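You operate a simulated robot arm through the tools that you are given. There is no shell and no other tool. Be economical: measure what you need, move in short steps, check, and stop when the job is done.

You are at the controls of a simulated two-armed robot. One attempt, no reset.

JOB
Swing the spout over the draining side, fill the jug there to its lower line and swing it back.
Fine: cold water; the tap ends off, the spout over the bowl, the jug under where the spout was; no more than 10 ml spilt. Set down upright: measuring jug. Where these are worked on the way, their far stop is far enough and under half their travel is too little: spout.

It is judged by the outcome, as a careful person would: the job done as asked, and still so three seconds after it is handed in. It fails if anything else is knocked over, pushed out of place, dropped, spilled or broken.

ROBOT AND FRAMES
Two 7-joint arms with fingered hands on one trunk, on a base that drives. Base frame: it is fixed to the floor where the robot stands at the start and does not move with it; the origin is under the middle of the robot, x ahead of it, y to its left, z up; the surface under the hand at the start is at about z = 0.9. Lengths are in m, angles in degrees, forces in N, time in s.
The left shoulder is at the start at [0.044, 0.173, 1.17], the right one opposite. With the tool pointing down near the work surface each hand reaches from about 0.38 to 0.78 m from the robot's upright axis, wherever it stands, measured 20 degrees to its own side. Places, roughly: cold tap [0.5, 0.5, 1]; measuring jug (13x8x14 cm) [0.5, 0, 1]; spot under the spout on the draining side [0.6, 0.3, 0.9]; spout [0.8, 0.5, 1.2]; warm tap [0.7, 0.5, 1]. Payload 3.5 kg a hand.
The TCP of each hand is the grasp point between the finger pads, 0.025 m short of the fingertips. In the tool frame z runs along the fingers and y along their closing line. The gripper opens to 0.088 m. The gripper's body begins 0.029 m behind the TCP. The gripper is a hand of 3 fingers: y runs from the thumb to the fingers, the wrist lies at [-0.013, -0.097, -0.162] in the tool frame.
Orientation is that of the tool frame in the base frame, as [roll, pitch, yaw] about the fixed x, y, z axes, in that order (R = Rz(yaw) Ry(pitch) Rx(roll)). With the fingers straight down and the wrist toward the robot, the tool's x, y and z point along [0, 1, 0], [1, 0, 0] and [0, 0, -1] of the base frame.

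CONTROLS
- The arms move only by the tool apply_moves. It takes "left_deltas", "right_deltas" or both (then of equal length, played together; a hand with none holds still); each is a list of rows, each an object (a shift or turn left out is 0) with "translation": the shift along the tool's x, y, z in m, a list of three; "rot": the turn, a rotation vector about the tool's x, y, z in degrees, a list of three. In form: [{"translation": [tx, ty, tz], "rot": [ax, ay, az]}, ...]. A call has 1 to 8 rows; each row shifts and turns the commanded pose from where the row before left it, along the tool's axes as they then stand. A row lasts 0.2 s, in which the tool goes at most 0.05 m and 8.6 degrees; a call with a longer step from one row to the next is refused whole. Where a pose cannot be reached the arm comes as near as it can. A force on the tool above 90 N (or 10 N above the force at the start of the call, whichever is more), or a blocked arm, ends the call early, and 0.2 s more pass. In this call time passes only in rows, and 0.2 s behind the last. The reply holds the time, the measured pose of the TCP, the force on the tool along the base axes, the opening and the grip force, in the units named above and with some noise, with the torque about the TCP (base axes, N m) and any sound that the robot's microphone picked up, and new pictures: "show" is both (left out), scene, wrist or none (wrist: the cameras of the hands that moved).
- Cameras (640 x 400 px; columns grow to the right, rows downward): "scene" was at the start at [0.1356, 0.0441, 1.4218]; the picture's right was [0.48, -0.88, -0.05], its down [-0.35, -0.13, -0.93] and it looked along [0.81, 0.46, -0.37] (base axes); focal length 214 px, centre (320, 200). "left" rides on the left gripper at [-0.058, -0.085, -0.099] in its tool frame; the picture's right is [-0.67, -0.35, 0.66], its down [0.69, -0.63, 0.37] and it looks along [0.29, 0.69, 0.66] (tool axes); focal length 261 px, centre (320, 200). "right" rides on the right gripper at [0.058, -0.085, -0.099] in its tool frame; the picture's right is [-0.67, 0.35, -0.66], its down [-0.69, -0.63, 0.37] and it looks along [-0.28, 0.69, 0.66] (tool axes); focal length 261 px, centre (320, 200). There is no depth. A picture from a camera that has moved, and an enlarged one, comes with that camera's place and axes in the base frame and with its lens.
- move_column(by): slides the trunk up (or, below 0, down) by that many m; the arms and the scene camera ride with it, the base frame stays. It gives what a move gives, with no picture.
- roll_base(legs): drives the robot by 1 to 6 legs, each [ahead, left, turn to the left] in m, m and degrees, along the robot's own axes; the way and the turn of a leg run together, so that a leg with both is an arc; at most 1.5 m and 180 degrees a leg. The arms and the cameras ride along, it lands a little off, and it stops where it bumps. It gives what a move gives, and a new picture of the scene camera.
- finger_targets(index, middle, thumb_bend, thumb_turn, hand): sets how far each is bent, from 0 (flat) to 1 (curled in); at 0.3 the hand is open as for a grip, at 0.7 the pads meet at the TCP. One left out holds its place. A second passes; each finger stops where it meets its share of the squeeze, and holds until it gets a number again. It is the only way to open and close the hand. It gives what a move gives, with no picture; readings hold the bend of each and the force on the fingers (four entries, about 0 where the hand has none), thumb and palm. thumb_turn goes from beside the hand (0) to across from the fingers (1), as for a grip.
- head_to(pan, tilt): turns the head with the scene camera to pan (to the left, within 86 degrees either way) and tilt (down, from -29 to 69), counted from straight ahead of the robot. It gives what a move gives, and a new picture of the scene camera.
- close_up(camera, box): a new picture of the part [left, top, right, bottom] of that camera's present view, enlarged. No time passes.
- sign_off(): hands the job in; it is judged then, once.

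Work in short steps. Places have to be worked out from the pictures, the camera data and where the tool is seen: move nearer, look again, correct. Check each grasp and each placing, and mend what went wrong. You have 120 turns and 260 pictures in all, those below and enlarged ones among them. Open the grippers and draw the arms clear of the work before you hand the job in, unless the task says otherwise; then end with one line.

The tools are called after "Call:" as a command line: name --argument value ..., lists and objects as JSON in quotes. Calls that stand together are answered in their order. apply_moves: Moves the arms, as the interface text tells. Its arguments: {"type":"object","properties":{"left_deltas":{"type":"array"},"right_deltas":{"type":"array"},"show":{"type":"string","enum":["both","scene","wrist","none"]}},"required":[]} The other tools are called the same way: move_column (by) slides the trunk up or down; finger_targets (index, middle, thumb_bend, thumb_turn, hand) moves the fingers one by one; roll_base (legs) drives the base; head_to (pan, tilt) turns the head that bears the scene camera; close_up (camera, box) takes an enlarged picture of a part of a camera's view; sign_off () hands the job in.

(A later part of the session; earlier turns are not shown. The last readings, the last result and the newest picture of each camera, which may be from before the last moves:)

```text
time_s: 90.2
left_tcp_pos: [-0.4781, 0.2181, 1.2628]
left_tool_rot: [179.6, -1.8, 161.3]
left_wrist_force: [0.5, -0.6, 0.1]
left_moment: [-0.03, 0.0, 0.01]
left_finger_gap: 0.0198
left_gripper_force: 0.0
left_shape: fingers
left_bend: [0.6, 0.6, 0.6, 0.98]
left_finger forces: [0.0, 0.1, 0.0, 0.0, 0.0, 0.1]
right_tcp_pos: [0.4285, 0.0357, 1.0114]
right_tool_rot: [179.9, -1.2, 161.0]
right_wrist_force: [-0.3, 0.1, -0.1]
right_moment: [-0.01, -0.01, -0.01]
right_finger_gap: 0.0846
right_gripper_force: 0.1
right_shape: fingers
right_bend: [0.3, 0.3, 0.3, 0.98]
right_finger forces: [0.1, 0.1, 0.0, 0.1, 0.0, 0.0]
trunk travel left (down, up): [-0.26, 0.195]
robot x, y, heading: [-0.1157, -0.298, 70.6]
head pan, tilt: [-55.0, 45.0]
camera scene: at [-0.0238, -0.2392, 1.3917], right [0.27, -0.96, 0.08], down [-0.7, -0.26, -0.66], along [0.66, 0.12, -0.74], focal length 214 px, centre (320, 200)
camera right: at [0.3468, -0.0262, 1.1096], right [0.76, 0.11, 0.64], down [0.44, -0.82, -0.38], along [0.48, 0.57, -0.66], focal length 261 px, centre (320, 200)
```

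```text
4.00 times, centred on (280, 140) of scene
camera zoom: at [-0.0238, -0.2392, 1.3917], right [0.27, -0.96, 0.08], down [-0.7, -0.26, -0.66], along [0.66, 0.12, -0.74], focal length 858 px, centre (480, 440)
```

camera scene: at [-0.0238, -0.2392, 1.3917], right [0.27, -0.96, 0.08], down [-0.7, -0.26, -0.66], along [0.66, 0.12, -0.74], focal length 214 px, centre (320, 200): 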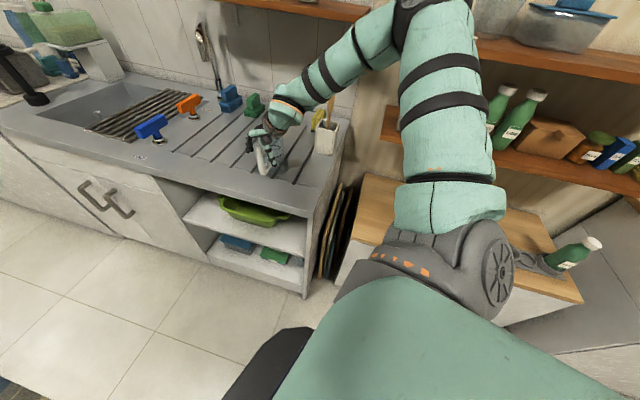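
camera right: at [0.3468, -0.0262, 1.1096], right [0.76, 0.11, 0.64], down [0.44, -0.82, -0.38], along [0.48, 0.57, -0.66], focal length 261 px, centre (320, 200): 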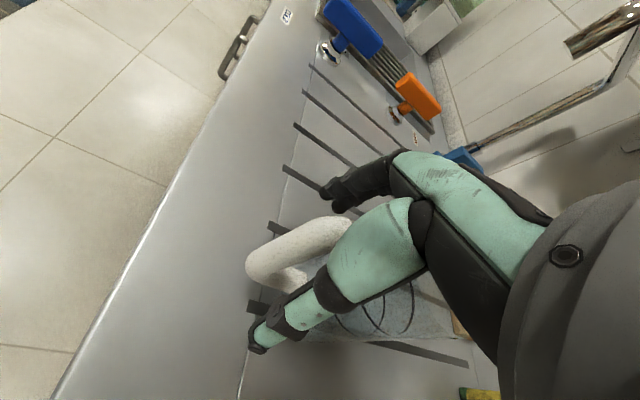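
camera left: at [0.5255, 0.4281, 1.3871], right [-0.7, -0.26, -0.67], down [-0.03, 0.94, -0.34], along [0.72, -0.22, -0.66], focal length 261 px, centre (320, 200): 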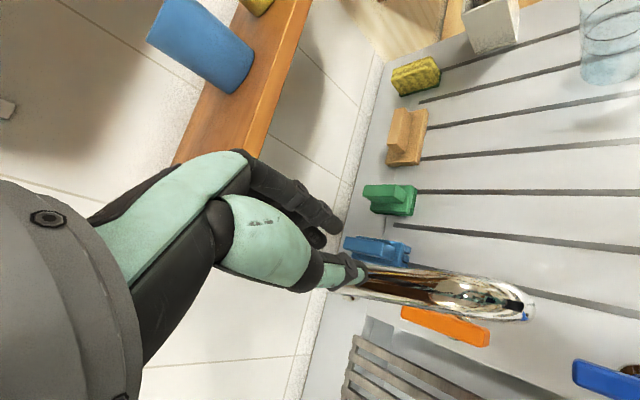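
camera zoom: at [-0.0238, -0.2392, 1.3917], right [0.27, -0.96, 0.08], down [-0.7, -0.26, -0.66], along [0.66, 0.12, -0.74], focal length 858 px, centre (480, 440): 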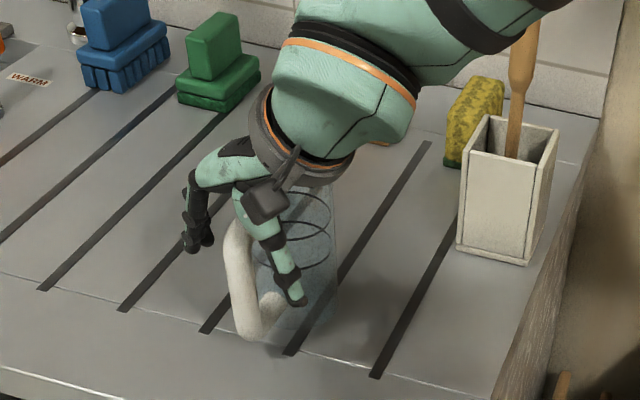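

The handle is straddled, thumb on the right and fingers on the left. I'll close on it.

Call:
finger_targets --hand "right" --index 0.75 --middle 0.75 --thumb_bend 0.75

Call:
close_up --camera "scene" --box '[220, 90, 340, 190]'

Call:
close_up --camera "right" --box '[180, 120, 480, 400]'

```text
time_s: 91.2
left_tcp_pos: [-0.4793, 0.2184, 1.2637]
left_tool_rot: [179.5, -1.7, 161.3]
left_wrist_force: [-0.8, -0.8, -1.0]
left_moment: [0.01, 0.02, 0.04]
left_finger_gap: 0.0198
left_gripper_force: 0.0
left_shape: fingers
left_bend: [0.6, 0.6, 0.6, 0.98]
left_finger forces: [0.0, 0.1, 0.1, 0.0, 0.0, 0.1]
right_tcp_pos: [0.4284, 0.0345, 1.0095]
right_tool_rot: [180.0, -1.0, 161.0]
right_wrist_force: [0.8, -0.1, -0.3]
right_moment: [-0.02, 0.01, -0.02]
right_finger_gap: 0.0119
right_gripper_force: 13.7
right_shape: fingers
right_bend: [0.73, 0.74, 0.64, 0.95]
right_finger forces: [10.2, 4.6, 0.0, 0.1, 12.7, 0.0]
trunk travel left (down, up): [-0.26, 0.195]
robot x, y, heading: [-0.1171, -0.2999, 70.6]
head pan, tilt: [-55.0, 45.0]
```

```text
4.00 times, centred on (280, 140) of scene
camera zoom: at [-0.0237, -0.2397, 1.3918], right [0.27, -0.96, 0.08], down [-0.7, -0.26, -0.66], along [0.66, 0.12, -0.74], focal length 858 px, centre (480, 440)
```

zoom: 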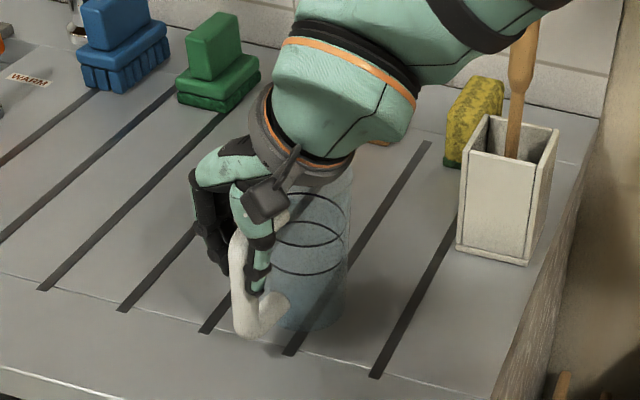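

```text
1.43 times, centred on (330, 260) of right
camera zoom: at [0.347, -0.0265, 1.11], right [0.76, 0.11, 0.64], down [0.44, -0.82, -0.38], along [0.49, 0.57, -0.66], focal length 372 px, centre (306, 114)
```

zoom: 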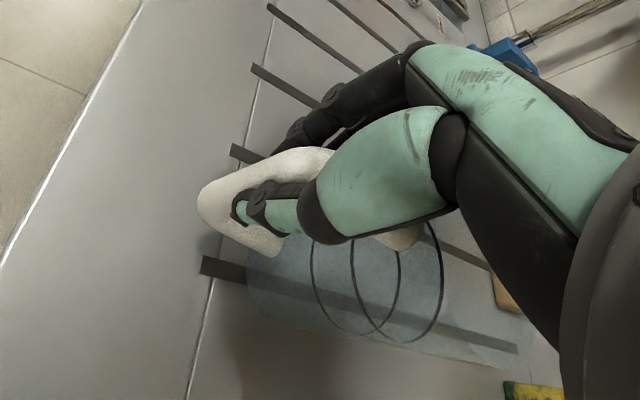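

It's gripped at about 14 N. I'll lift gently and check.

Call:
apply_moves --right_deltas '[{"translation": [0, 0, -0.012]}, {"translation": [0, 0, -0.012]}, {"translation": [0, 0, -0.012]}]' --show "none"

Call:
close_up --camera "scene" --box '[220, 90, 340, 190]'

```text
time_s: 92.0
left_tcp_pos: [-0.478, 0.2175, 1.2643]
left_tool_rot: [179.6, -1.9, 161.4]
left_wrist_force: [-0.6, 0.0, 0.0]
left_moment: [-0.02, 0.0, -0.02]
left_finger_gap: 0.0197
left_gripper_force: 0.2
left_shape: fingers
left_bend: [0.6, 0.6, 0.6, 0.98]
left_finger forces: [0.0, 0.0, 0.0, 0.0, 0.0, 0.0]
right_tcp_pos: [0.4288, 0.0352, 1.0464]
right_tool_rot: [179.9, -1.0, 161.0]
right_wrist_force: [-0.9, -0.6, -1.8]
right_moment: [0.01, 0.04, 0.04]
right_finger_gap: 0.0116
right_gripper_force: 13.9
right_shape: fingers
right_bend: [0.73, 0.74, 0.64, 0.95]
right_finger forces: [10.5, 4.3, 0.0, 0.0, 12.6, 0.0]
trunk travel left (down, up): [-0.26, 0.195]
robot x, y, heading: [-0.1177, -0.3033, 70.7]
head pan, tilt: [-55.0, 45.0]
```

```text
4.00 times, centred on (280, 140) of scene
camera zoom: at [-0.0238, -0.2398, 1.3918], right [0.27, -0.96, 0.08], down [-0.7, -0.26, -0.66], along [0.66, 0.12, -0.74], focal length 858 px, centre (480, 440)
```

zoom: 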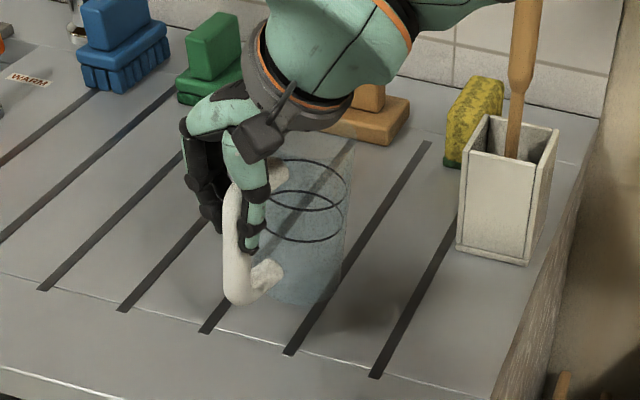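

The jug hangs upright, its centre about (+0.073, −0.019) from the TCP. Driving straight ahead along my heading carries it almost exactly toward the spot under the spout, so I'll do most of that now.

Call:
roll_base --legs '[[0.22, 0, 0]]'

Call:
close_up --camera "right" --box '[0, 0, 640, 400]'

```text
time_s: 93.7
left_tcp_pos: [-0.4045, 0.4255, 1.2636]
left_tool_rot: [179.5, -1.8, 161.2]
left_wrist_force: [0.3, 0.6, -1.2]
left_moment: [-0.02, -0.01, 0.03]
left_finger_gap: 0.0195
left_gripper_force: 0.1
left_shape: fingers
left_bend: [0.6, 0.6, 0.6, 0.98]
left_finger forces: [0.0, 0.0, 0.1, 0.0, 0.0, 0.0]
right_tcp_pos: [0.5014, 0.241, 1.0471]
right_tool_rot: [179.8, -1.0, 160.9]
right_wrist_force: [0.8, -0.7, -0.1]
right_moment: [0.03, 0.03, 0.02]
right_finger_gap: 0.0115
right_gripper_force: 14.1
right_shape: fingers
right_bend: [0.73, 0.74, 0.64, 0.95]
right_finger forces: [10.5, 4.3, 0.0, 0.0, 12.5, 0.1]
trunk travel left (down, up): [-0.26, 0.195]
robot x, y, heading: [-0.0416, -0.0927, 70.8]
head pan, tilt: [-55.0, 45.0]
camera scene: at [0.0488, -0.0336, 1.3919], right [0.27, -0.96, 0.08], down [-0.7, -0.26, -0.66], along [0.66, 0.12, -0.74], focal length 214 px, centre (320, 200)
```

scene: 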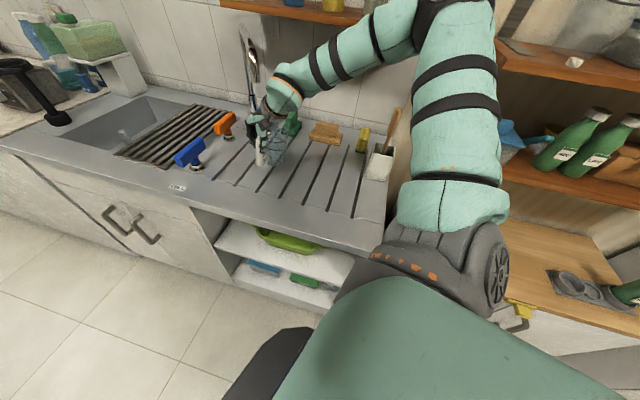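

```text
1.00 times, centred on (320, 200) of right (not enlarged: the box is as wide or as high as the picture)
camera zoom: at [0.4203, 0.1791, 1.1472], right [0.76, 0.1, 0.64], down [0.44, -0.82, -0.38], along [0.49, 0.57, -0.66], focal length 261 px, centre (320, 200)
```

zoom: 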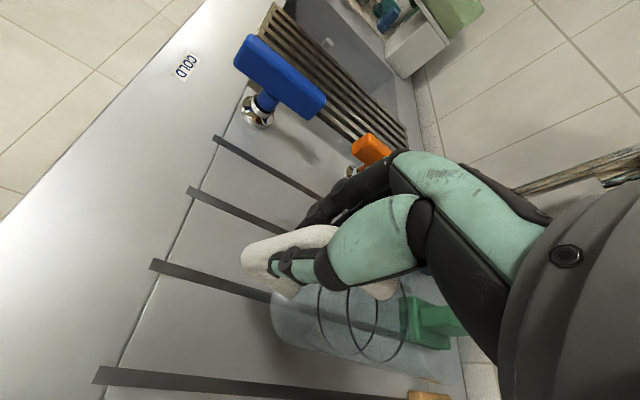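

I need another (0.039, 0.062). I'll check the hand's clearance to the spout before finishing the approach with the arm.

Call:
close_up --camera "scene" --box '[200, 20, 340, 200]'

```text
2.22 times, centred on (270, 110) of scene
camera zoom: at [0.0488, -0.0336, 1.3919], right [0.27, -0.96, 0.08], down [-0.7, -0.26, -0.66], along [0.66, 0.12, -0.74], focal length 477 px, centre (431, 400)
```

zoom: 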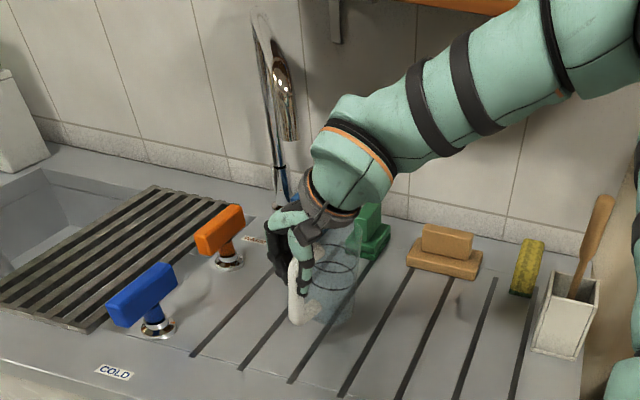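

I'll make the final approach in short steps.

Call:
apply_moves --right_deltas '[{"translation": [-0.0044, 0.018, 0]}, {"translation": [-0.0044, 0.018, 0]}, {"translation": [-0.0044, 0.018, 0]}, {"translation": [0, 0.018, 0]}]' --show "wrist"

Call:
close_up --camera "scene" --box '[200, 20, 340, 200]'

```text
time_s: 94.7
left_tcp_pos: [-0.4045, 0.4269, 1.2634]
left_tool_rot: [179.6, -1.9, 161.2]
left_wrist_force: [0.8, 0.1, 0.2]
left_moment: [0.04, -0.02, 0.0]
left_finger_gap: 0.0194
left_gripper_force: 0.0
left_shape: fingers
left_bend: [0.6, 0.6, 0.6, 0.98]
left_finger forces: [0.0, 0.0, 0.0, 0.1, 0.0, 0.1]
right_tcp_pos: [0.5394, 0.3047, 1.0451]
right_tool_rot: [-179.9, -1.0, 160.7]
right_wrist_force: [0.3, -1.3, -0.8]
right_moment: [0.02, 0.05, -0.03]
right_finger_gap: 0.0117
right_gripper_force: 13.7
right_shape: fingers
right_bend: [0.73, 0.74, 0.64, 0.95]
right_finger forces: [10.5, 4.3, 0.1, 0.0, 12.4, 0.0]
trunk travel left (down, up): [-0.26, 0.195]
robot x, y, heading: [-0.0472, -0.0931, 70.3]
head pan, tilt: [-55.0, 45.0]
camera right: at [0.4583, 0.2436, 1.1457], right [0.76, 0.1, 0.64], down [0.43, -0.82, -0.38], along [0.49, 0.57, -0.67], focal length 261 px, centre (320, 200)
```

right: 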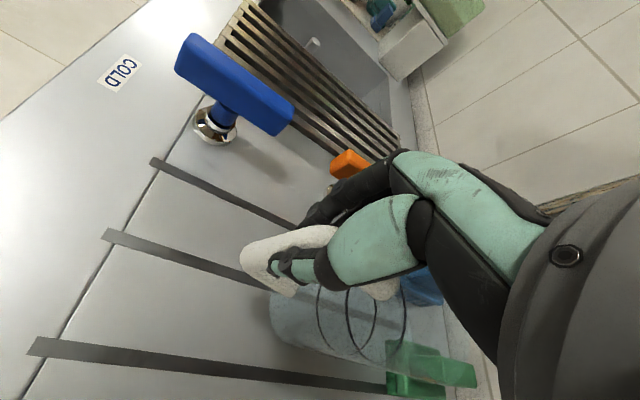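

```text
2.22 times, centred on (270, 110) of scene
camera zoom: at [0.0501, -0.032, 1.3917], right [0.27, -0.96, 0.08], down [-0.7, -0.26, -0.66], along [0.66, 0.12, -0.75], focal length 477 px, centre (431, 400)
```

zoom: 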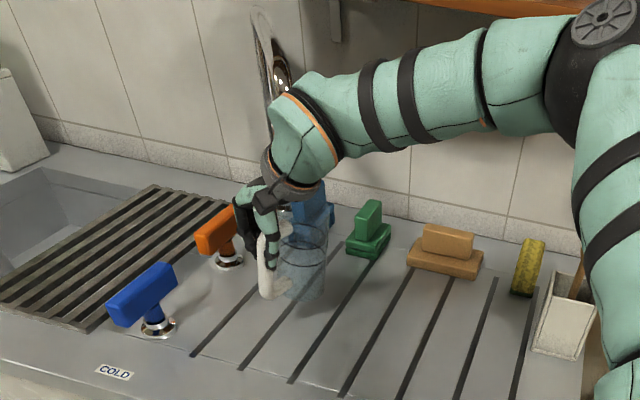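

The jug now reads about (0.61, 0.295), right under the tip (0.617, 0.288). I'll lower it gently.

Call:
apply_moves --right_deltas '[{"translation": [0, 0, 0.012]}, {"translation": [0, 0, 0.012]}, {"translation": [0, 0, 0.008]}, {"translation": [0, 0, 0.004]}]' --show "none"

Call:
close_up --camera "scene" --box '[220, 80, 310, 180]'

```text
time_s: 95.7
left_tcp_pos: [-0.4061, 0.4255, 1.2636]
left_tool_rot: [179.6, -1.8, 161.2]
left_wrist_force: [-0.7, 0.4, 0.3]
left_moment: [-0.01, -0.01, -0.01]
left_finger_gap: 0.0197
left_gripper_force: 0.1
left_shape: fingers
left_bend: [0.6, 0.6, 0.6, 0.98]
left_finger forces: [0.0, 0.0, 0.0, 0.0, 0.1, 0.0]
right_tcp_pos: [0.5377, 0.3052, 1.0103]
right_tool_rot: [180.0, -1.0, 160.9]
right_wrist_force: [0.4, 1.1, 0.4]
right_moment: [0.02, 0.0, 0.02]
right_finger_gap: 0.0117
right_gripper_force: 13.7
right_shape: fingers
right_bend: [0.73, 0.74, 0.64, 0.95]
right_finger forces: [10.1, 4.5, 0.0, 0.0, 12.9, 0.0]
trunk travel left (down, up): [-0.26, 0.195]
robot x, y, heading: [-0.0495, -0.0916, 70.5]
head pan, tilt: [-55.0, 45.0]
```

```text
4.00 times, centred on (265, 130) of scene
camera zoom: at [0.0489, -0.032, 1.3918], right [0.27, -0.96, 0.08], down [-0.7, -0.26, -0.66], along [0.66, 0.12, -0.74], focal length 858 px, centre (540, 480)
```

zoom: 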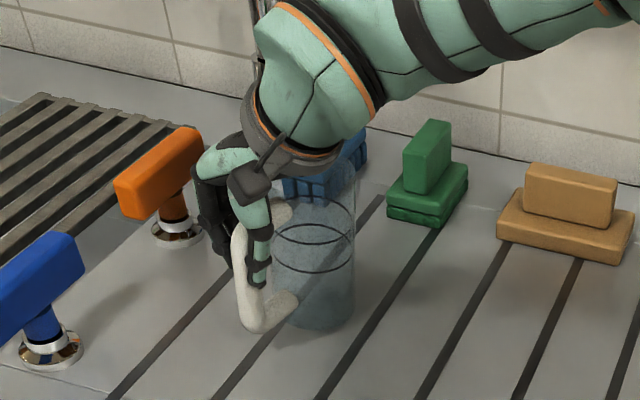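

The TCP is back at the original grasp height, so the jug is standing. I'll release, rise clear of the handle and withdraw.

Call:
finger_targets --hand "right" --index 0.3 --middle 0.3 --thumb_bend 0.3

Call:
apply_moves --right_deltas '[{"translation": [0.004, -0.003, -0.025]}, {"translation": [0.004, -0.003, -0.03]}, {"translation": [0.01, -0.005, -0.03]}, {"translation": [0.04, -0.015, 0]}, {"translation": [0.045, -0.015, 0]}, {"translation": [0.045, -0.015, 0]}]' --show "both"

Call:
close_up --camera "scene" --box '[190, 20, 330, 180]'

```text
time_s: 96.7
left_tcp_pos: [-0.4043, 0.4258, 1.2637]
left_tool_rot: [179.6, -1.8, 161.2]
left_wrist_force: [0.9, 0.0, -0.3]
left_moment: [0.0, 0.03, -0.02]
left_finger_gap: 0.0198
left_gripper_force: 0.0
left_shape: fingers
left_bend: [0.6, 0.6, 0.6, 0.98]
left_finger forces: [0.0, 0.1, 0.1, 0.0, 0.0, 0.1]
right_tcp_pos: [0.5379, 0.3049, 1.0105]
right_tool_rot: [180.0, -0.9, 160.9]
right_wrist_force: [0.4, 0.2, -0.3]
right_moment: [0.0, 0.01, 0.03]
right_finger_gap: 0.0846
right_gripper_force: 0.2
right_shape: fingers
right_bend: [0.3, 0.3, 0.3, 0.97]
right_finger forces: [0.0, 0.1, 0.0, 0.1, 0.0, 0.0]
trunk travel left (down, up): [-0.26, 0.195]
robot x, y, heading: [-0.0444, -0.0923, 70.8]
head pan, tilt: [-55.0, 45.0]
```

```text
time_s: 98.1
left_tcp_pos: [-0.4056, 0.4259, 1.2631]
left_tool_rot: [179.6, -1.8, 161.2]
left_wrist_force: [-0.3, -0.1, 0.1]
left_moment: [0.04, 0.04, 0.02]
left_finger_gap: 0.0198
left_gripper_force: 0.0
left_shape: fingers
left_bend: [0.6, 0.6, 0.6, 0.98]
left_finger forces: [0.1, 0.0, 0.0, 0.0, 0.1, 0.1]
right_tcp_pos: [0.381, 0.2996, 1.0972]
right_tool_rot: [179.9, -0.9, 160.9]
right_wrist_force: [0.0, -0.6, 0.1]
right_moment: [-0.01, -0.01, 0.04]
right_finger_gap: 0.0845
right_gripper_force: 0.1
right_shape: fingers
right_bend: [0.3, 0.3, 0.3, 0.97]
right_finger forces: [0.0, 0.1, 0.0, 0.0, 0.0, 0.1]
trunk travel left (down, up): [-0.26, 0.195]
robot x, y, heading: [-0.0475, -0.0924, 70.6]
head pan, tilt: [-55.0, 45.0]
camera scene: at [0.0487, -0.0322, 1.3918], right [0.27, -0.96, 0.08], down [-0.7, -0.26, -0.66], along [0.66, 0.12, -0.74], focal length 214 px, centre (320, 200)
camera right: at [0.2986, 0.2385, 1.1979], right [0.76, 0.1, 0.64], down [0.44, -0.82, -0.38], along [0.49, 0.57, -0.66], focal length 261 px, centre (320, 200)
```

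scene: 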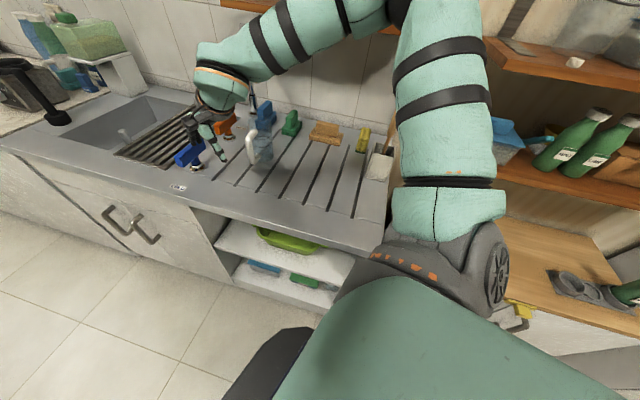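
right: 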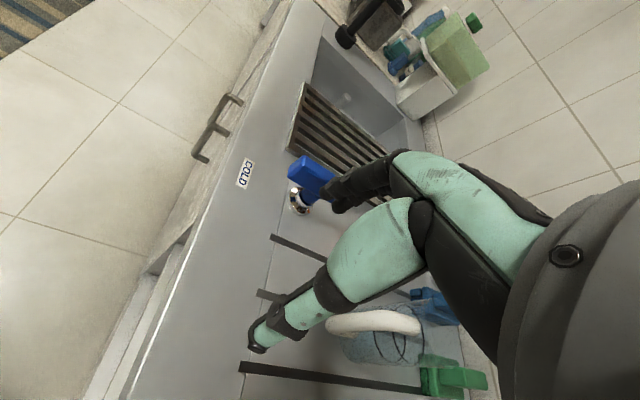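

```text
2.50 times, centred on (260, 100) of scene
camera zoom: at [0.0487, -0.0322, 1.3918], right [0.27, -0.96, 0.08], down [-0.7, -0.26, -0.66], along [0.66, 0.12, -0.74], focal length 536 px, centre (470, 450)
```

zoom: 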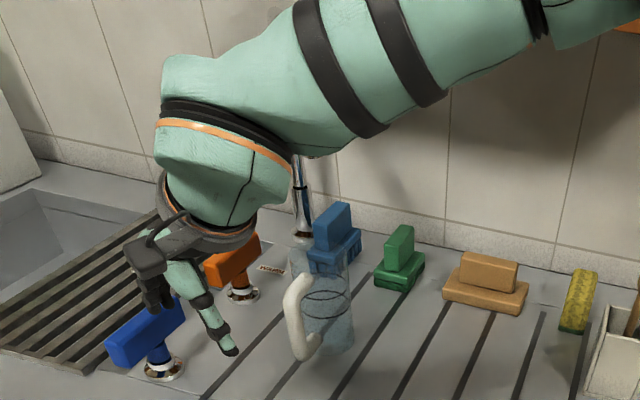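

The jug stands upright under the spout. The cold tap's lever is a bar along x from about 0.43 to 0.525 at y≈0.46, with its post in the middle. The right hand's heading suits straddling the near end, so I'll edge ahead 0.1 m for reach.

Call:
roll_base --legs '[[0.1, 0, 0]]'

Call:
head_to --pan -35 --tilt 45

Call:
close_up --camera "right" --box '[0, 0, 640, 400]'

```text
time_s: 99.3
left_tcp_pos: [-0.3717, 0.5203, 1.2647]
left_tool_rot: [179.4, -1.8, 161.2]
left_wrist_force: [0.5, 0.7, -0.4]
left_moment: [-0.02, -0.02, -0.02]
left_finger_gap: 0.0198
left_gripper_force: 0.1
left_shape: fingers
left_bend: [0.6, 0.6, 0.6, 0.98]
left_finger forces: [0.1, 0.1, 0.0, 0.0, 0.0, 0.0]
right_tcp_pos: [0.4138, 0.3928, 1.0978]
right_tool_rot: [179.7, -0.9, 160.9]
right_wrist_force: [0.4, 0.4, 0.0]
right_moment: [-0.02, 0.0, -0.01]
right_finger_gap: 0.0845
right_gripper_force: 0.1
right_shape: fingers
right_bend: [0.3, 0.3, 0.3, 0.97]
right_finger forces: [0.0, 0.1, 0.0, 0.0, 0.1, 0.1]
trunk travel left (down, up): [-0.26, 0.195]
robot x, y, heading: [-0.0073, 0.0023, 70.6]
head pan, tilt: [-55.0, 45.0]
camera scene: at [0.0818, 0.0611, 1.392], right [0.27, -0.96, 0.08], down [-0.7, -0.26, -0.66], along [0.66, 0.12, -0.74], focal length 214 px, centre (320, 200)
```

scene: 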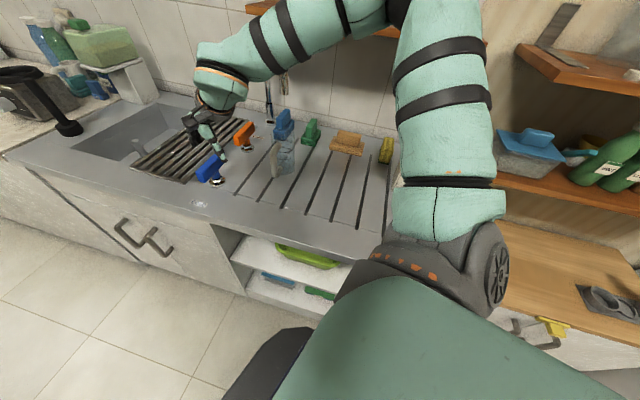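

```text
time_s: 100.1
left_tcp_pos: [-0.3707, 0.5226, 1.2637]
left_tool_rot: [179.5, -1.8, 161.2]
left_wrist_force: [0.8, -0.1, 1.2]
left_moment: [0.02, 0.0, 0.04]
left_finger_gap: 0.0198
left_gripper_force: 0.1
left_shape: fingers
left_bend: [0.6, 0.6, 0.6, 0.98]
left_finger forces: [0.1, 0.0, 0.0, 0.1, 0.0, 0.0]
right_tcp_pos: [0.4142, 0.3954, 1.0967]
right_tool_rot: [180.0, -1.0, 160.8]
right_wrist_force: [0.3, 0.0, 0.8]
right_moment: [-0.03, 0.0, 0.02]
right_finger_gap: 0.0847
right_gripper_force: 0.1
right_shape: fingers
right_bend: [0.3, 0.3, 0.3, 0.97]
right_finger forces: [0.0, 0.1, 0.0, 0.0, 0.0, 0.1]
trunk travel left (down, up): [-0.26, 0.195]
robot x, y, heading: [-0.0107, 0.0004, 70.4]
head pan, tilt: [-35.0, 45.0]
camera scene: at [0.0705, 0.0888, 1.3896], right [0.58, -0.81, 0.06], down [-0.6, -0.48, -0.64], along [0.55, 0.34, -0.76], focal length 214 px, centre (320, 200)
```

scene: 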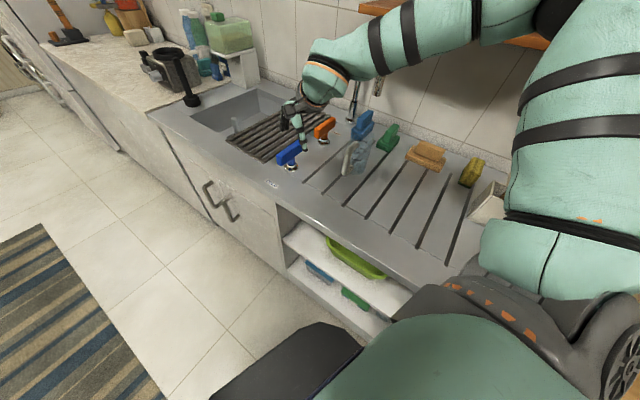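

```text
1.00 times, centred on (320, 200) of right (not enlarged: the box is as wide or as high as the picture)
camera zoom: at [0.3331, 0.3342, 1.1974], right [0.76, 0.11, 0.64], down [0.44, -0.82, -0.38], along [0.49, 0.57, -0.66], focal length 261 px, centre (320, 200)
```

zoom: 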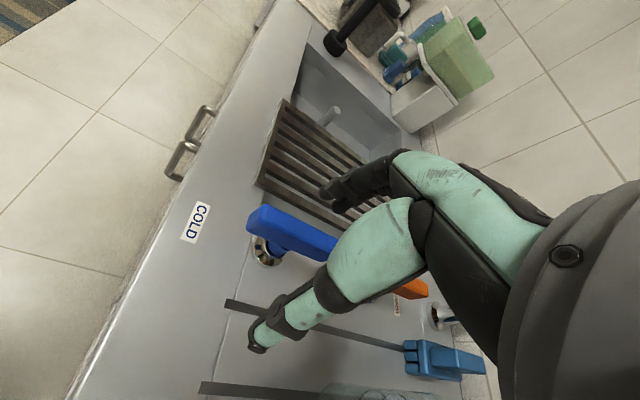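

The lever's near end is at about (0.425, 0.467). I'll move above it and go partway down.

Call:
apply_moves --right_deltas '[{"translation": [-0.001, 0.038, 0]}, {"translation": [-0.001, 0.038, 0]}, {"translation": [0, 0, 0.04]}, {"translation": [0, 0, 0.035]}]' --show "wrist"

Call:
close_up --camera "scene" --box '[250, 80, 410, 200]'

```text
time_s: 101.1
left_tcp_pos: [-0.3717, 0.5213, 1.2633]
left_tool_rot: [179.5, -1.8, 161.2]
left_wrist_force: [-0.5, 0.0, -0.5]
left_moment: [0.01, 0.0, 0.0]
left_finger_gap: 0.0194
left_gripper_force: 0.1
left_shape: fingers
left_bend: [0.6, 0.6, 0.6, 0.98]
left_finger forces: [0.0, 0.0, 0.0, 0.0, 0.0, 0.0]
right_tcp_pos: [0.4441, 0.442, 1.0311]
right_tool_rot: [179.8, -1.1, 160.7]
right_wrist_force: [-0.3, 0.8, 0.3]
right_moment: [0.02, -0.02, -0.03]
right_finger_gap: 0.0845
right_gripper_force: 0.0
right_shape: fingers
right_bend: [0.3, 0.3, 0.3, 0.97]
right_finger forces: [0.1, 0.0, 0.0, 0.0, 0.0, 0.0]
right hand out of reach, approached as far as the arm can: row 2, 3, 4
trunk travel left (down, up): [-0.26, 0.195]
robot x, y, heading: [-0.0135, 0.0025, 70.6]
head pan, tilt: [-35.0, 45.0]
camera right: at [0.3623, 0.3811, 1.1309], right [0.76, 0.1, 0.64], down [0.43, -0.82, -0.38], along [0.49, 0.57, -0.66], focal length 261 px, centre (320, 200)
```

right: 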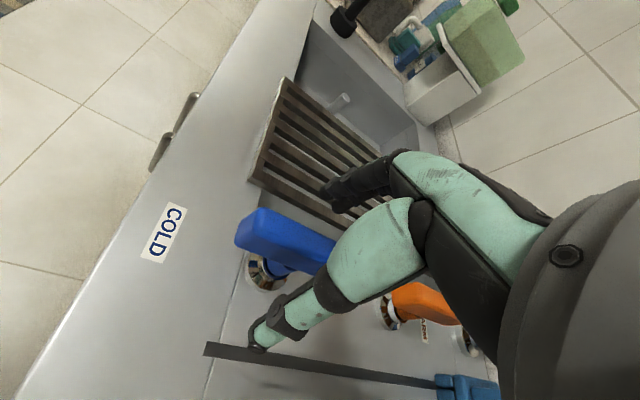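

```text
3.33 times, centred on (330, 140) of scene
camera zoom: at [0.0704, 0.0884, 1.3897], right [0.58, -0.81, 0.06], down [-0.6, -0.48, -0.64], along [0.55, 0.34, -0.76], focal length 715 px, centre (287, 400)
```

zoom: 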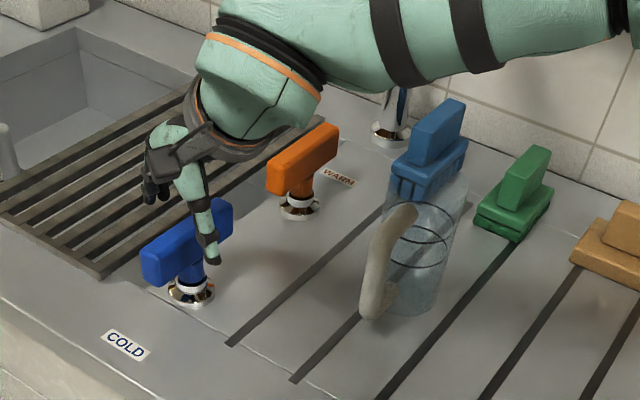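

That's the edge of reach. I'll shift the base a little further along, keeping its distance to the cabinet.

Call:
roll_base --legs '[[0.085, 0.03, 0]]'

Call:
close_up --camera "right" --box '[0, 0, 640, 400]'

```text
time_s: 102.2
left_tcp_pos: [-0.3722, 0.6095, 1.2635]
left_tool_rot: [179.6, -1.8, 161.2]
left_wrist_force: [-0.2, -0.1, -0.4]
left_moment: [0.0, 0.01, 0.0]
left_finger_gap: 0.0199
left_gripper_force: 0.0
left_shape: fingers
left_bend: [0.6, 0.6, 0.6, 0.98]
left_finger forces: [0.1, 0.0, 0.0, 0.0, 0.1, 0.0]
right_tcp_pos: [0.4423, 0.5315, 1.0328]
right_tool_rot: [179.7, -1.1, 161.0]
right_wrist_force: [-0.4, 0.5, -0.3]
right_moment: [0.04, -0.03, 0.01]
right_finger_gap: 0.0847
right_gripper_force: 0.1
right_shape: fingers
right_bend: [0.3, 0.3, 0.3, 0.97]
right_finger forces: [0.0, 0.0, 0.1, 0.0, 0.0, 0.0]
trunk travel left (down, up): [-0.26, 0.195]
robot x, y, heading: [-0.0117, 0.0942, 70.8]
head pan, tilt: [-35.0, 45.0]
camera scene: at [0.0698, 0.1759, 1.39], right [0.58, -0.81, 0.06], down [-0.6, -0.48, -0.65], along [0.55, 0.34, -0.76], focal length 214 px, centre (320, 200)
```

scene: 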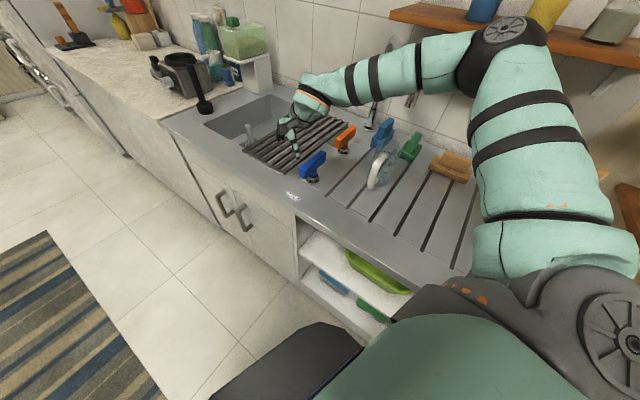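

```text
1.00 times, centred on (320, 200) of right (not enlarged: the box is as wide or as high as the picture)
camera zoom: at [0.3616, 0.4691, 1.1321], right [0.76, 0.1, 0.64], down [0.44, -0.82, -0.38], along [0.49, 0.57, -0.66], focal length 261 px, centre (320, 200)
```

zoom: 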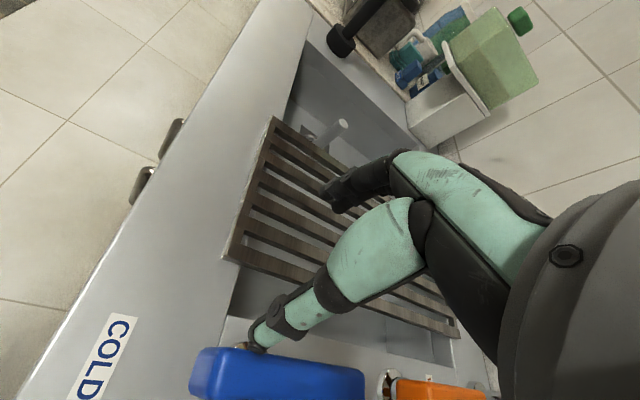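

I'll come back over the lever end so it lies between thumb and fingers.

Call:
apply_moves --right_deltas '[{"translation": [-0.0107, -0.031, 0]}, {"translation": [-0.0107, -0.031, 0]}]' --show "wrist"

Call:
close_up --camera "scene" --box '[250, 80, 410, 220]'

```text
time_s: 102.8
left_tcp_pos: [-0.3723, 0.6087, 1.2642]
left_tool_rot: [179.5, -1.8, 161.2]
left_wrist_force: [-0.6, -0.4, -0.8]
left_moment: [0.03, 0.0, -0.01]
left_finger_gap: 0.0196
left_gripper_force: 0.1
left_shape: fingers
left_bend: [0.6, 0.6, 0.6, 0.98]
left_finger forces: [0.0, 0.0, 0.0, 0.1, 0.0, 0.1]
right_tcp_pos: [0.4431, 0.4647, 1.032]
right_tool_rot: [179.7, -1.1, 160.9]
right_wrist_force: [-1.3, -0.3, 0.5]
right_moment: [0.02, 0.0, 0.04]
right_finger_gap: 0.0845
right_gripper_force: 0.1
right_shape: fingers
right_bend: [0.3, 0.3, 0.3, 0.97]
right_finger forces: [0.1, 0.0, 0.1, 0.0, 0.0, 0.0]
trunk travel left (down, up): [-0.26, 0.195]
robot x, y, heading: [-0.0115, 0.0904, 70.6]
head pan, tilt: [-35.0, 45.0]
camera right: at [0.3613, 0.4035, 1.1313], right [0.76, 0.1, 0.64], down [0.43, -0.82, -0.38], along [0.49, 0.57, -0.66], focal length 261 px, centre (320, 200)
```

right: 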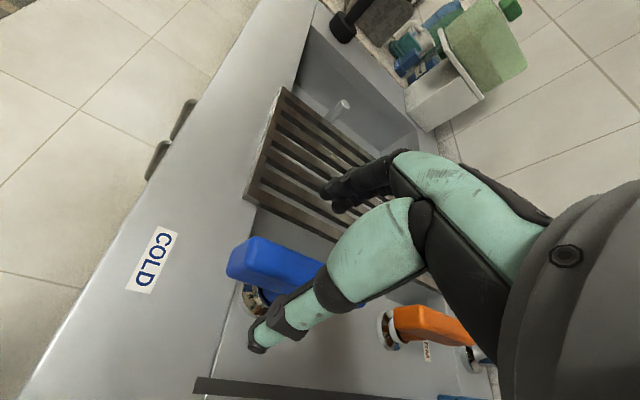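

```text
2.86 times, centred on (330, 150) of scene
camera zoom: at [0.0697, 0.176, 1.3899], right [0.58, -0.81, 0.06], down [-0.6, -0.48, -0.65], along [0.55, 0.34, -0.76], focal length 613 px, centre (291, 343)
```

zoom: 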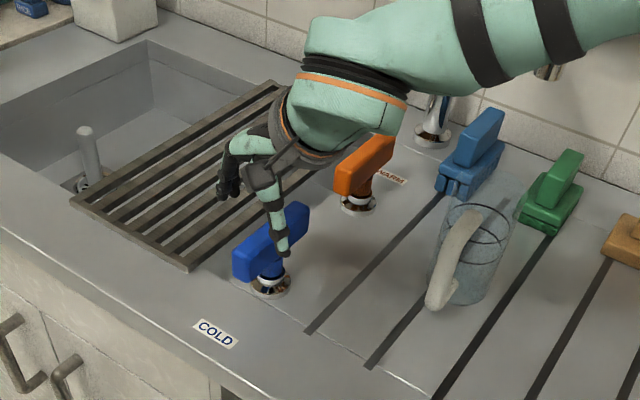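

The lever end lies between thumb and fingers. I'll descend and narrow the gap around it.

Call:
apply_moves --right_deltas '[{"translation": [0, 0, 0.025]}, {"translation": [0, 0, 0.022]}, {"translation": [0, 0, 0.018]}]' --show "none"

Call:
finger_targets --hand "right" --index 0.46 --middle 0.46 --thumb_bend 0.46

Call:
close_up --camera "scene" --box '[270, 100, 410, 200]'

Call:
close_up --camera "right" --box '[180, 180, 500, 400]'

```text
time_s: 103.6
left_tcp_pos: [-0.3711, 0.6112, 1.2622]
left_tool_rot: [179.5, -1.7, 161.2]
left_wrist_force: [-0.3, 0.1, 0.8]
left_moment: [-0.01, -0.02, 0.0]
left_finger_gap: 0.0199
left_gripper_force: 0.0
left_shape: fingers
left_bend: [0.6, 0.6, 0.6, 0.98]
left_finger forces: [0.0, 0.1, 0.0, 0.1, 0.0, 0.1]
right_tcp_pos: [0.443, 0.467, 0.9652]
right_tool_rot: [179.8, -1.1, 160.8]
right_wrist_force: [0.1, 0.2, 0.2]
right_moment: [-0.03, 0.0, 0.01]
right_finger_gap: 0.0846
right_gripper_force: 0.1
right_shape: fingers
right_bend: [0.3, 0.3, 0.3, 0.97]
right_finger forces: [0.1, 0.0, 0.0, 0.0, 0.0, 0.0]
trunk travel left (down, up): [-0.26, 0.195]
robot x, y, heading: [-0.0116, 0.0932, 70.6]
head pan, tilt: [-35.0, 45.0]
```

```text
time_s: 104.6
left_tcp_pos: [-0.3717, 0.6114, 1.2635]
left_tool_rot: [179.5, -1.8, 161.3]
left_wrist_force: [1.0, -0.5, 0.6]
left_moment: [-0.03, -0.01, -0.02]
left_finger_gap: 0.0198
left_gripper_force: 0.0
left_shape: fingers
left_bend: [0.6, 0.6, 0.6, 0.98]
left_finger forces: [0.0, 0.0, 0.0, 0.0, 0.1, 0.1]
right_tcp_pos: [0.4429, 0.4663, 0.9665]
right_tool_rot: [179.8, -1.1, 161.0]
right_wrist_force: [0.6, 0.4, -0.2]
right_moment: [0.01, 0.0, -0.02]
right_finger_gap: 0.0512
right_gripper_force: 0.1
right_shape: fingers
right_bend: [0.46, 0.46, 0.46, 0.97]
right_finger forces: [0.0, 0.0, 0.0, 0.0, 0.0, 0.1]
trunk travel left (down, up): [-0.26, 0.195]
robot x, y, heading: [-0.0157, 0.0898, 70.7]
head pan, tilt: [-35.0, 45.0]
```

```text
4.00 times, centred on (340, 150) of scene
camera zoom: at [0.0699, 0.1781, 1.3897], right [0.58, -0.81, 0.06], down [-0.6, -0.48, -0.64], along [0.55, 0.34, -0.76], focal length 858 px, centre (240, 400)
```

zoom: 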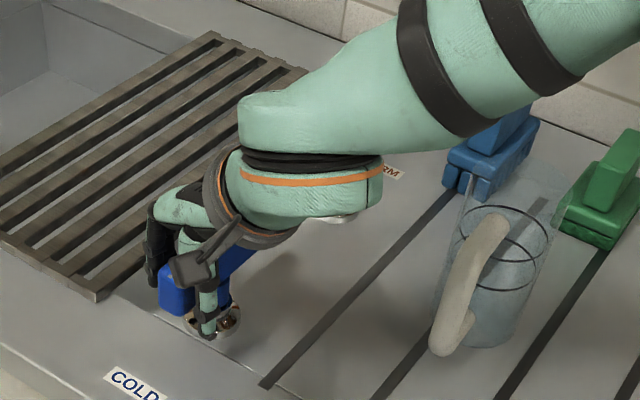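

```text
1.82 times, centred on (340, 290) of right
camera zoom: at [0.3606, 0.4057, 1.0655], right [0.76, 0.1, 0.64], down [0.44, -0.82, -0.38], along [0.49, 0.57, -0.66], focal length 474 px, centre (284, 36)
```

zoom: 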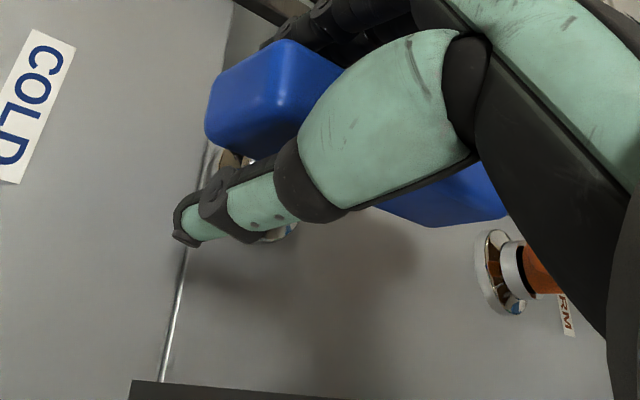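

The lever end is straddled. I'll try the usual anticlockwise opening, moving the near end toward −y in small steps, and watch for water and force.

Call:
apply_moves --right_deltas '[{"translation": [-0.0026, -0.0076, 0]}, {"translation": [-0.0026, -0.0076, 0]}, {"translation": [-0.0026, -0.0076, 0]}]' --show "none"

Call:
close_up --camera "scene" --box '[270, 80, 410, 200]'

```text
time_s: 105.4
left_tcp_pos: [-0.3726, 0.6125, 1.2631]
left_tool_rot: [179.5, -1.8, 161.2]
left_wrist_force: [0.3, -0.3, -0.6]
left_moment: [0.0, -0.02, 0.0]
left_finger_gap: 0.0197
left_gripper_force: 0.2
left_shape: fingers
left_bend: [0.6, 0.6, 0.6, 0.98]
left_finger forces: [0.1, 0.0, 0.0, 0.0, 0.1, 0.0]
right_tcp_pos: [0.442, 0.4432, 0.9662]
right_tool_rot: [179.7, -1.2, 160.9]
right_wrist_force: [-4.1, 3.9, -1.1]
right_moment: [-0.01, 0.07, 0.21]
right_finger_gap: 0.0509
right_gripper_force: 2.7
right_shape: fingers
right_bend: [0.46, 0.44, 0.46, 0.97]
right_finger forces: [0.1, 5.0, 0.0, 0.1, 0.0, 0.0]
trunk travel left (down, up): [-0.26, 0.195]
robot x, y, heading: [-0.013, 0.094, 70.4]
head pan, tilt: [-35.0, 45.0]
```

```text
3.33 times, centred on (340, 140) of scene
camera zoom: at [0.0687, 0.1787, 1.3898], right [0.58, -0.81, 0.06], down [-0.6, -0.48, -0.64], along [0.55, 0.34, -0.76], focal length 715 px, centre (253, 400)
```

zoom: 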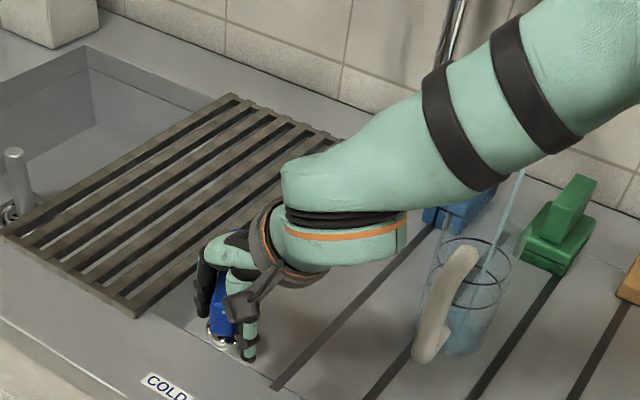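

Water is running into the jug. I'll zoom in on the jug to see the stream and the level.

Call:
close_up --camera "scene" --box '[340, 110, 400, 165]'

```text
7.27 times, centred on (370, 138) of scene
camera zoom: at [0.0687, 0.1787, 1.3898], right [0.58, -0.81, 0.06], down [-0.6, -0.48, -0.64], along [0.55, 0.34, -0.76], focal length 1560 px, centre (-44, 654)
```

zoom: 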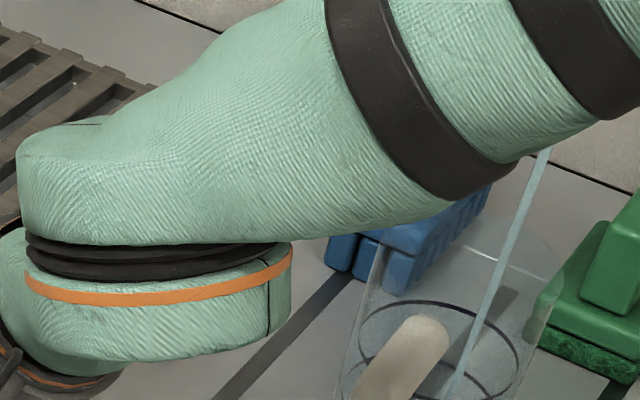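

The stream lands inside the jug. I'll let a little time pass and check the level.

Call:
apply_moves --right_deltas '[{"translation": [0, 0, 0]}, {"translation": [0, 0, 0]}, {"translation": [0, 0, 0]}]' --show "none"

Call:
close_up --camera "scene" --box '[342, 128, 402, 188]'

```text
time_s: 106.2
left_tcp_pos: [-0.3727, 0.6117, 1.2638]
left_tool_rot: [179.5, -1.7, 161.2]
left_wrist_force: [0.2, 0.3, -0.6]
left_moment: [0.07, 0.01, 0.01]
left_finger_gap: 0.0195
left_gripper_force: 0.1
left_shape: fingers
left_bend: [0.6, 0.6, 0.6, 0.98]
left_finger forces: [0.0, 0.0, 0.1, 0.0, 0.0, 0.0]
right_tcp_pos: [0.4419, 0.4431, 0.9659]
right_tool_rot: [179.8, -1.0, 161.0]
right_wrist_force: [-5.0, 3.0, -0.8]
right_moment: [0.08, 0.12, 0.22]
right_finger_gap: 0.0514
right_gripper_force: 2.6
right_shape: fingers
right_bend: [0.46, 0.44, 0.46, 0.97]
right_finger forces: [0.0, 5.5, 0.0, 0.0, 0.0, 0.1]
trunk travel left (down, up): [-0.26, 0.195]
robot x, y, heading: [-0.0133, 0.0928, 70.4]
head pan, tilt: [-35.0, 45.0]
```

```text
6.67 times, centred on (372, 158) of scene
camera zoom: at [0.0688, 0.1788, 1.3897], right [0.58, -0.81, 0.06], down [-0.6, -0.48, -0.64], along [0.55, 0.34, -0.76], focal length 1430 px, centre (-27, 480)
```

zoom: 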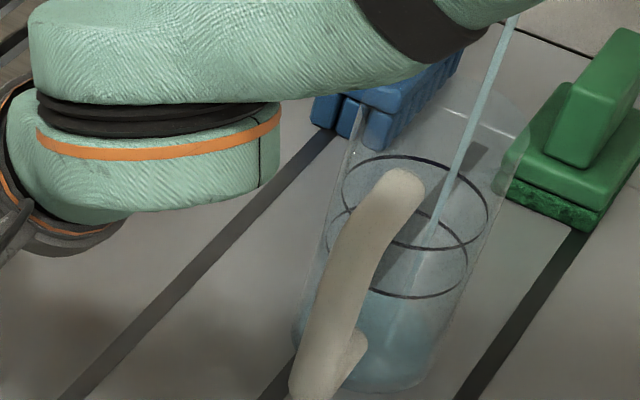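

The water looks bluish below the lower line, so I'll zoom closer before any more time passes.

Call:
close_up --camera "scene" --box '[364, 140, 394, 188]'

Call:
close_up --camera "right" --box '[320, 200, 640, 400]'

```text
8.33 times, centred on (379, 164) of scene
camera zoom: at [0.0688, 0.1788, 1.3897], right [0.58, -0.81, 0.06], down [-0.6, -0.48, -0.64], along [0.55, 0.34, -0.76], focal length 1787 px, centre (-172, 500)
```

zoom: 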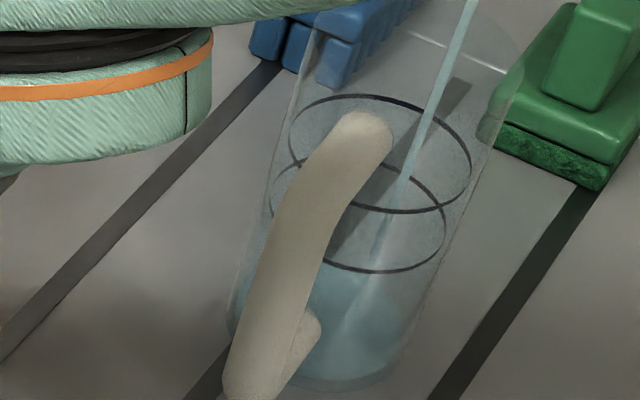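

```text
2.00 times, centred on (480, 300) of right
camera zoom: at [0.3598, 0.3822, 1.0658], right [0.76, 0.1, 0.64], down [0.44, -0.82, -0.38], along [0.49, 0.57, -0.66], focal length 521 px, centre (0, 0)
```

zoom: 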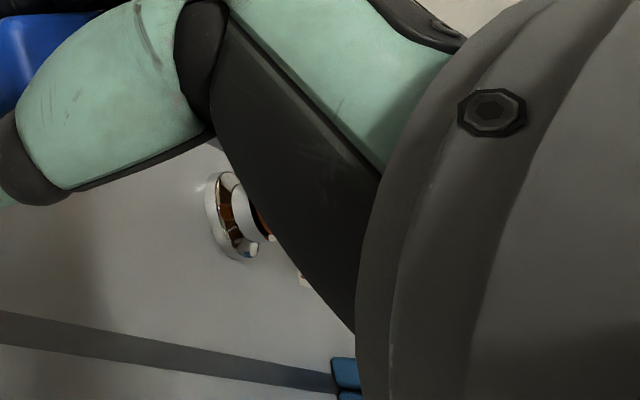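

The jug fills fast, roughly half to two-thirds of the way to the lower line after about a second. I'll close the tap now and measure at leisure.

Call:
apply_moves --right_deltas '[{"translation": [0.0117, 0.034, 0]}]' --show "none"

Call:
close_up --camera "scene" --box '[364, 140, 394, 188]'

Call:
close_up --camera "scene" --box '[270, 80, 410, 200]'

```text
time_s: 106.6
left_tcp_pos: [-0.3715, 0.6106, 1.2629]
left_tool_rot: [179.6, -1.8, 161.2]
left_wrist_force: [0.5, -0.2, -0.3]
left_moment: [0.03, 0.04, 0.02]
left_finger_gap: 0.0199
left_gripper_force: 0.1
left_shape: fingers
left_bend: [0.6, 0.6, 0.6, 0.98]
left_finger forces: [0.0, 0.0, 0.1, 0.0, 0.0, 0.0]
right_tcp_pos: [0.4426, 0.4763, 0.9659]
right_tool_rot: [179.8, -1.0, 160.8]
right_wrist_force: [-1.2, -2.7, 1.5]
right_moment: [0.01, 0.02, 0.03]
right_finger_gap: 0.0522
right_gripper_force: 2.0
right_shape: fingers
right_bend: [0.46, 0.46, 0.45, 0.97]
right_finger forces: [0.1, 0.0, 0.0, 0.1, 3.5, 0.0]
trunk travel left (down, up): [-0.26, 0.195]
robot x, y, heading: [-0.0122, 0.0896, 70.6]
head pan, tilt: [-35.0, 45.0]
```

```text
8.33 times, centred on (379, 164) of scene
camera zoom: at [0.0697, 0.1784, 1.3897], right [0.58, -0.81, 0.06], down [-0.6, -0.48, -0.64], along [0.55, 0.34, -0.76], focal length 1787 px, centre (-172, 500)
```

zoom: 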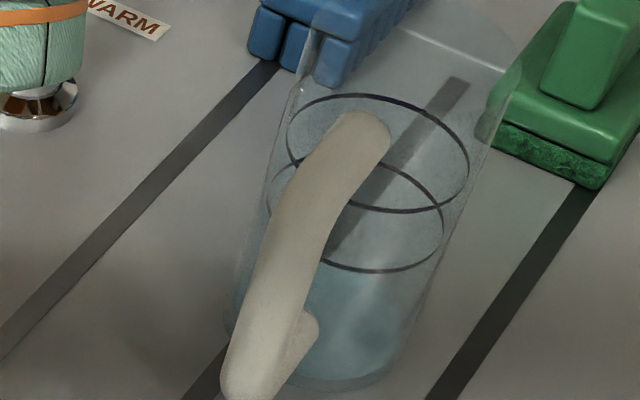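

```text
3.33 times, centred on (340, 140) of scene
camera zoom: at [0.0697, 0.1784, 1.3897], right [0.58, -0.81, 0.06], down [-0.6, -0.48, -0.64], along [0.55, 0.34, -0.76], focal length 715 px, centre (253, 400)
```

zoom: 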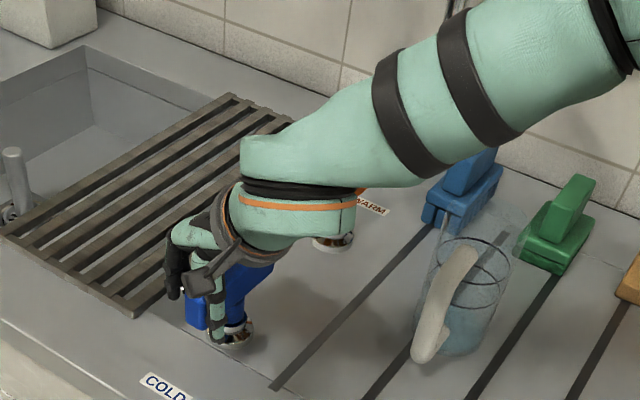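

The stream has stopped. I'll zoom right in to find the water's surface against the lower line.

Call:
close_up --camera "scene" --box '[366, 154, 388, 188]'

```text
11.76 times, centred on (377, 171) of scene
camera zoom: at [0.0697, 0.1784, 1.3897], right [0.58, -0.81, 0.06], down [-0.6, -0.48, -0.64], along [0.55, 0.34, -0.76], focal length 2523 px, centre (-351, 541)
```

zoom: 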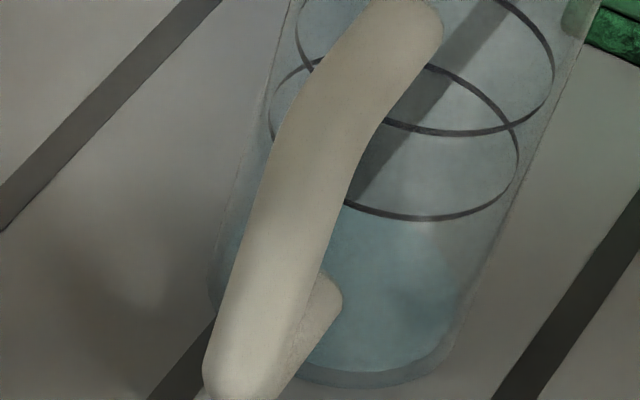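

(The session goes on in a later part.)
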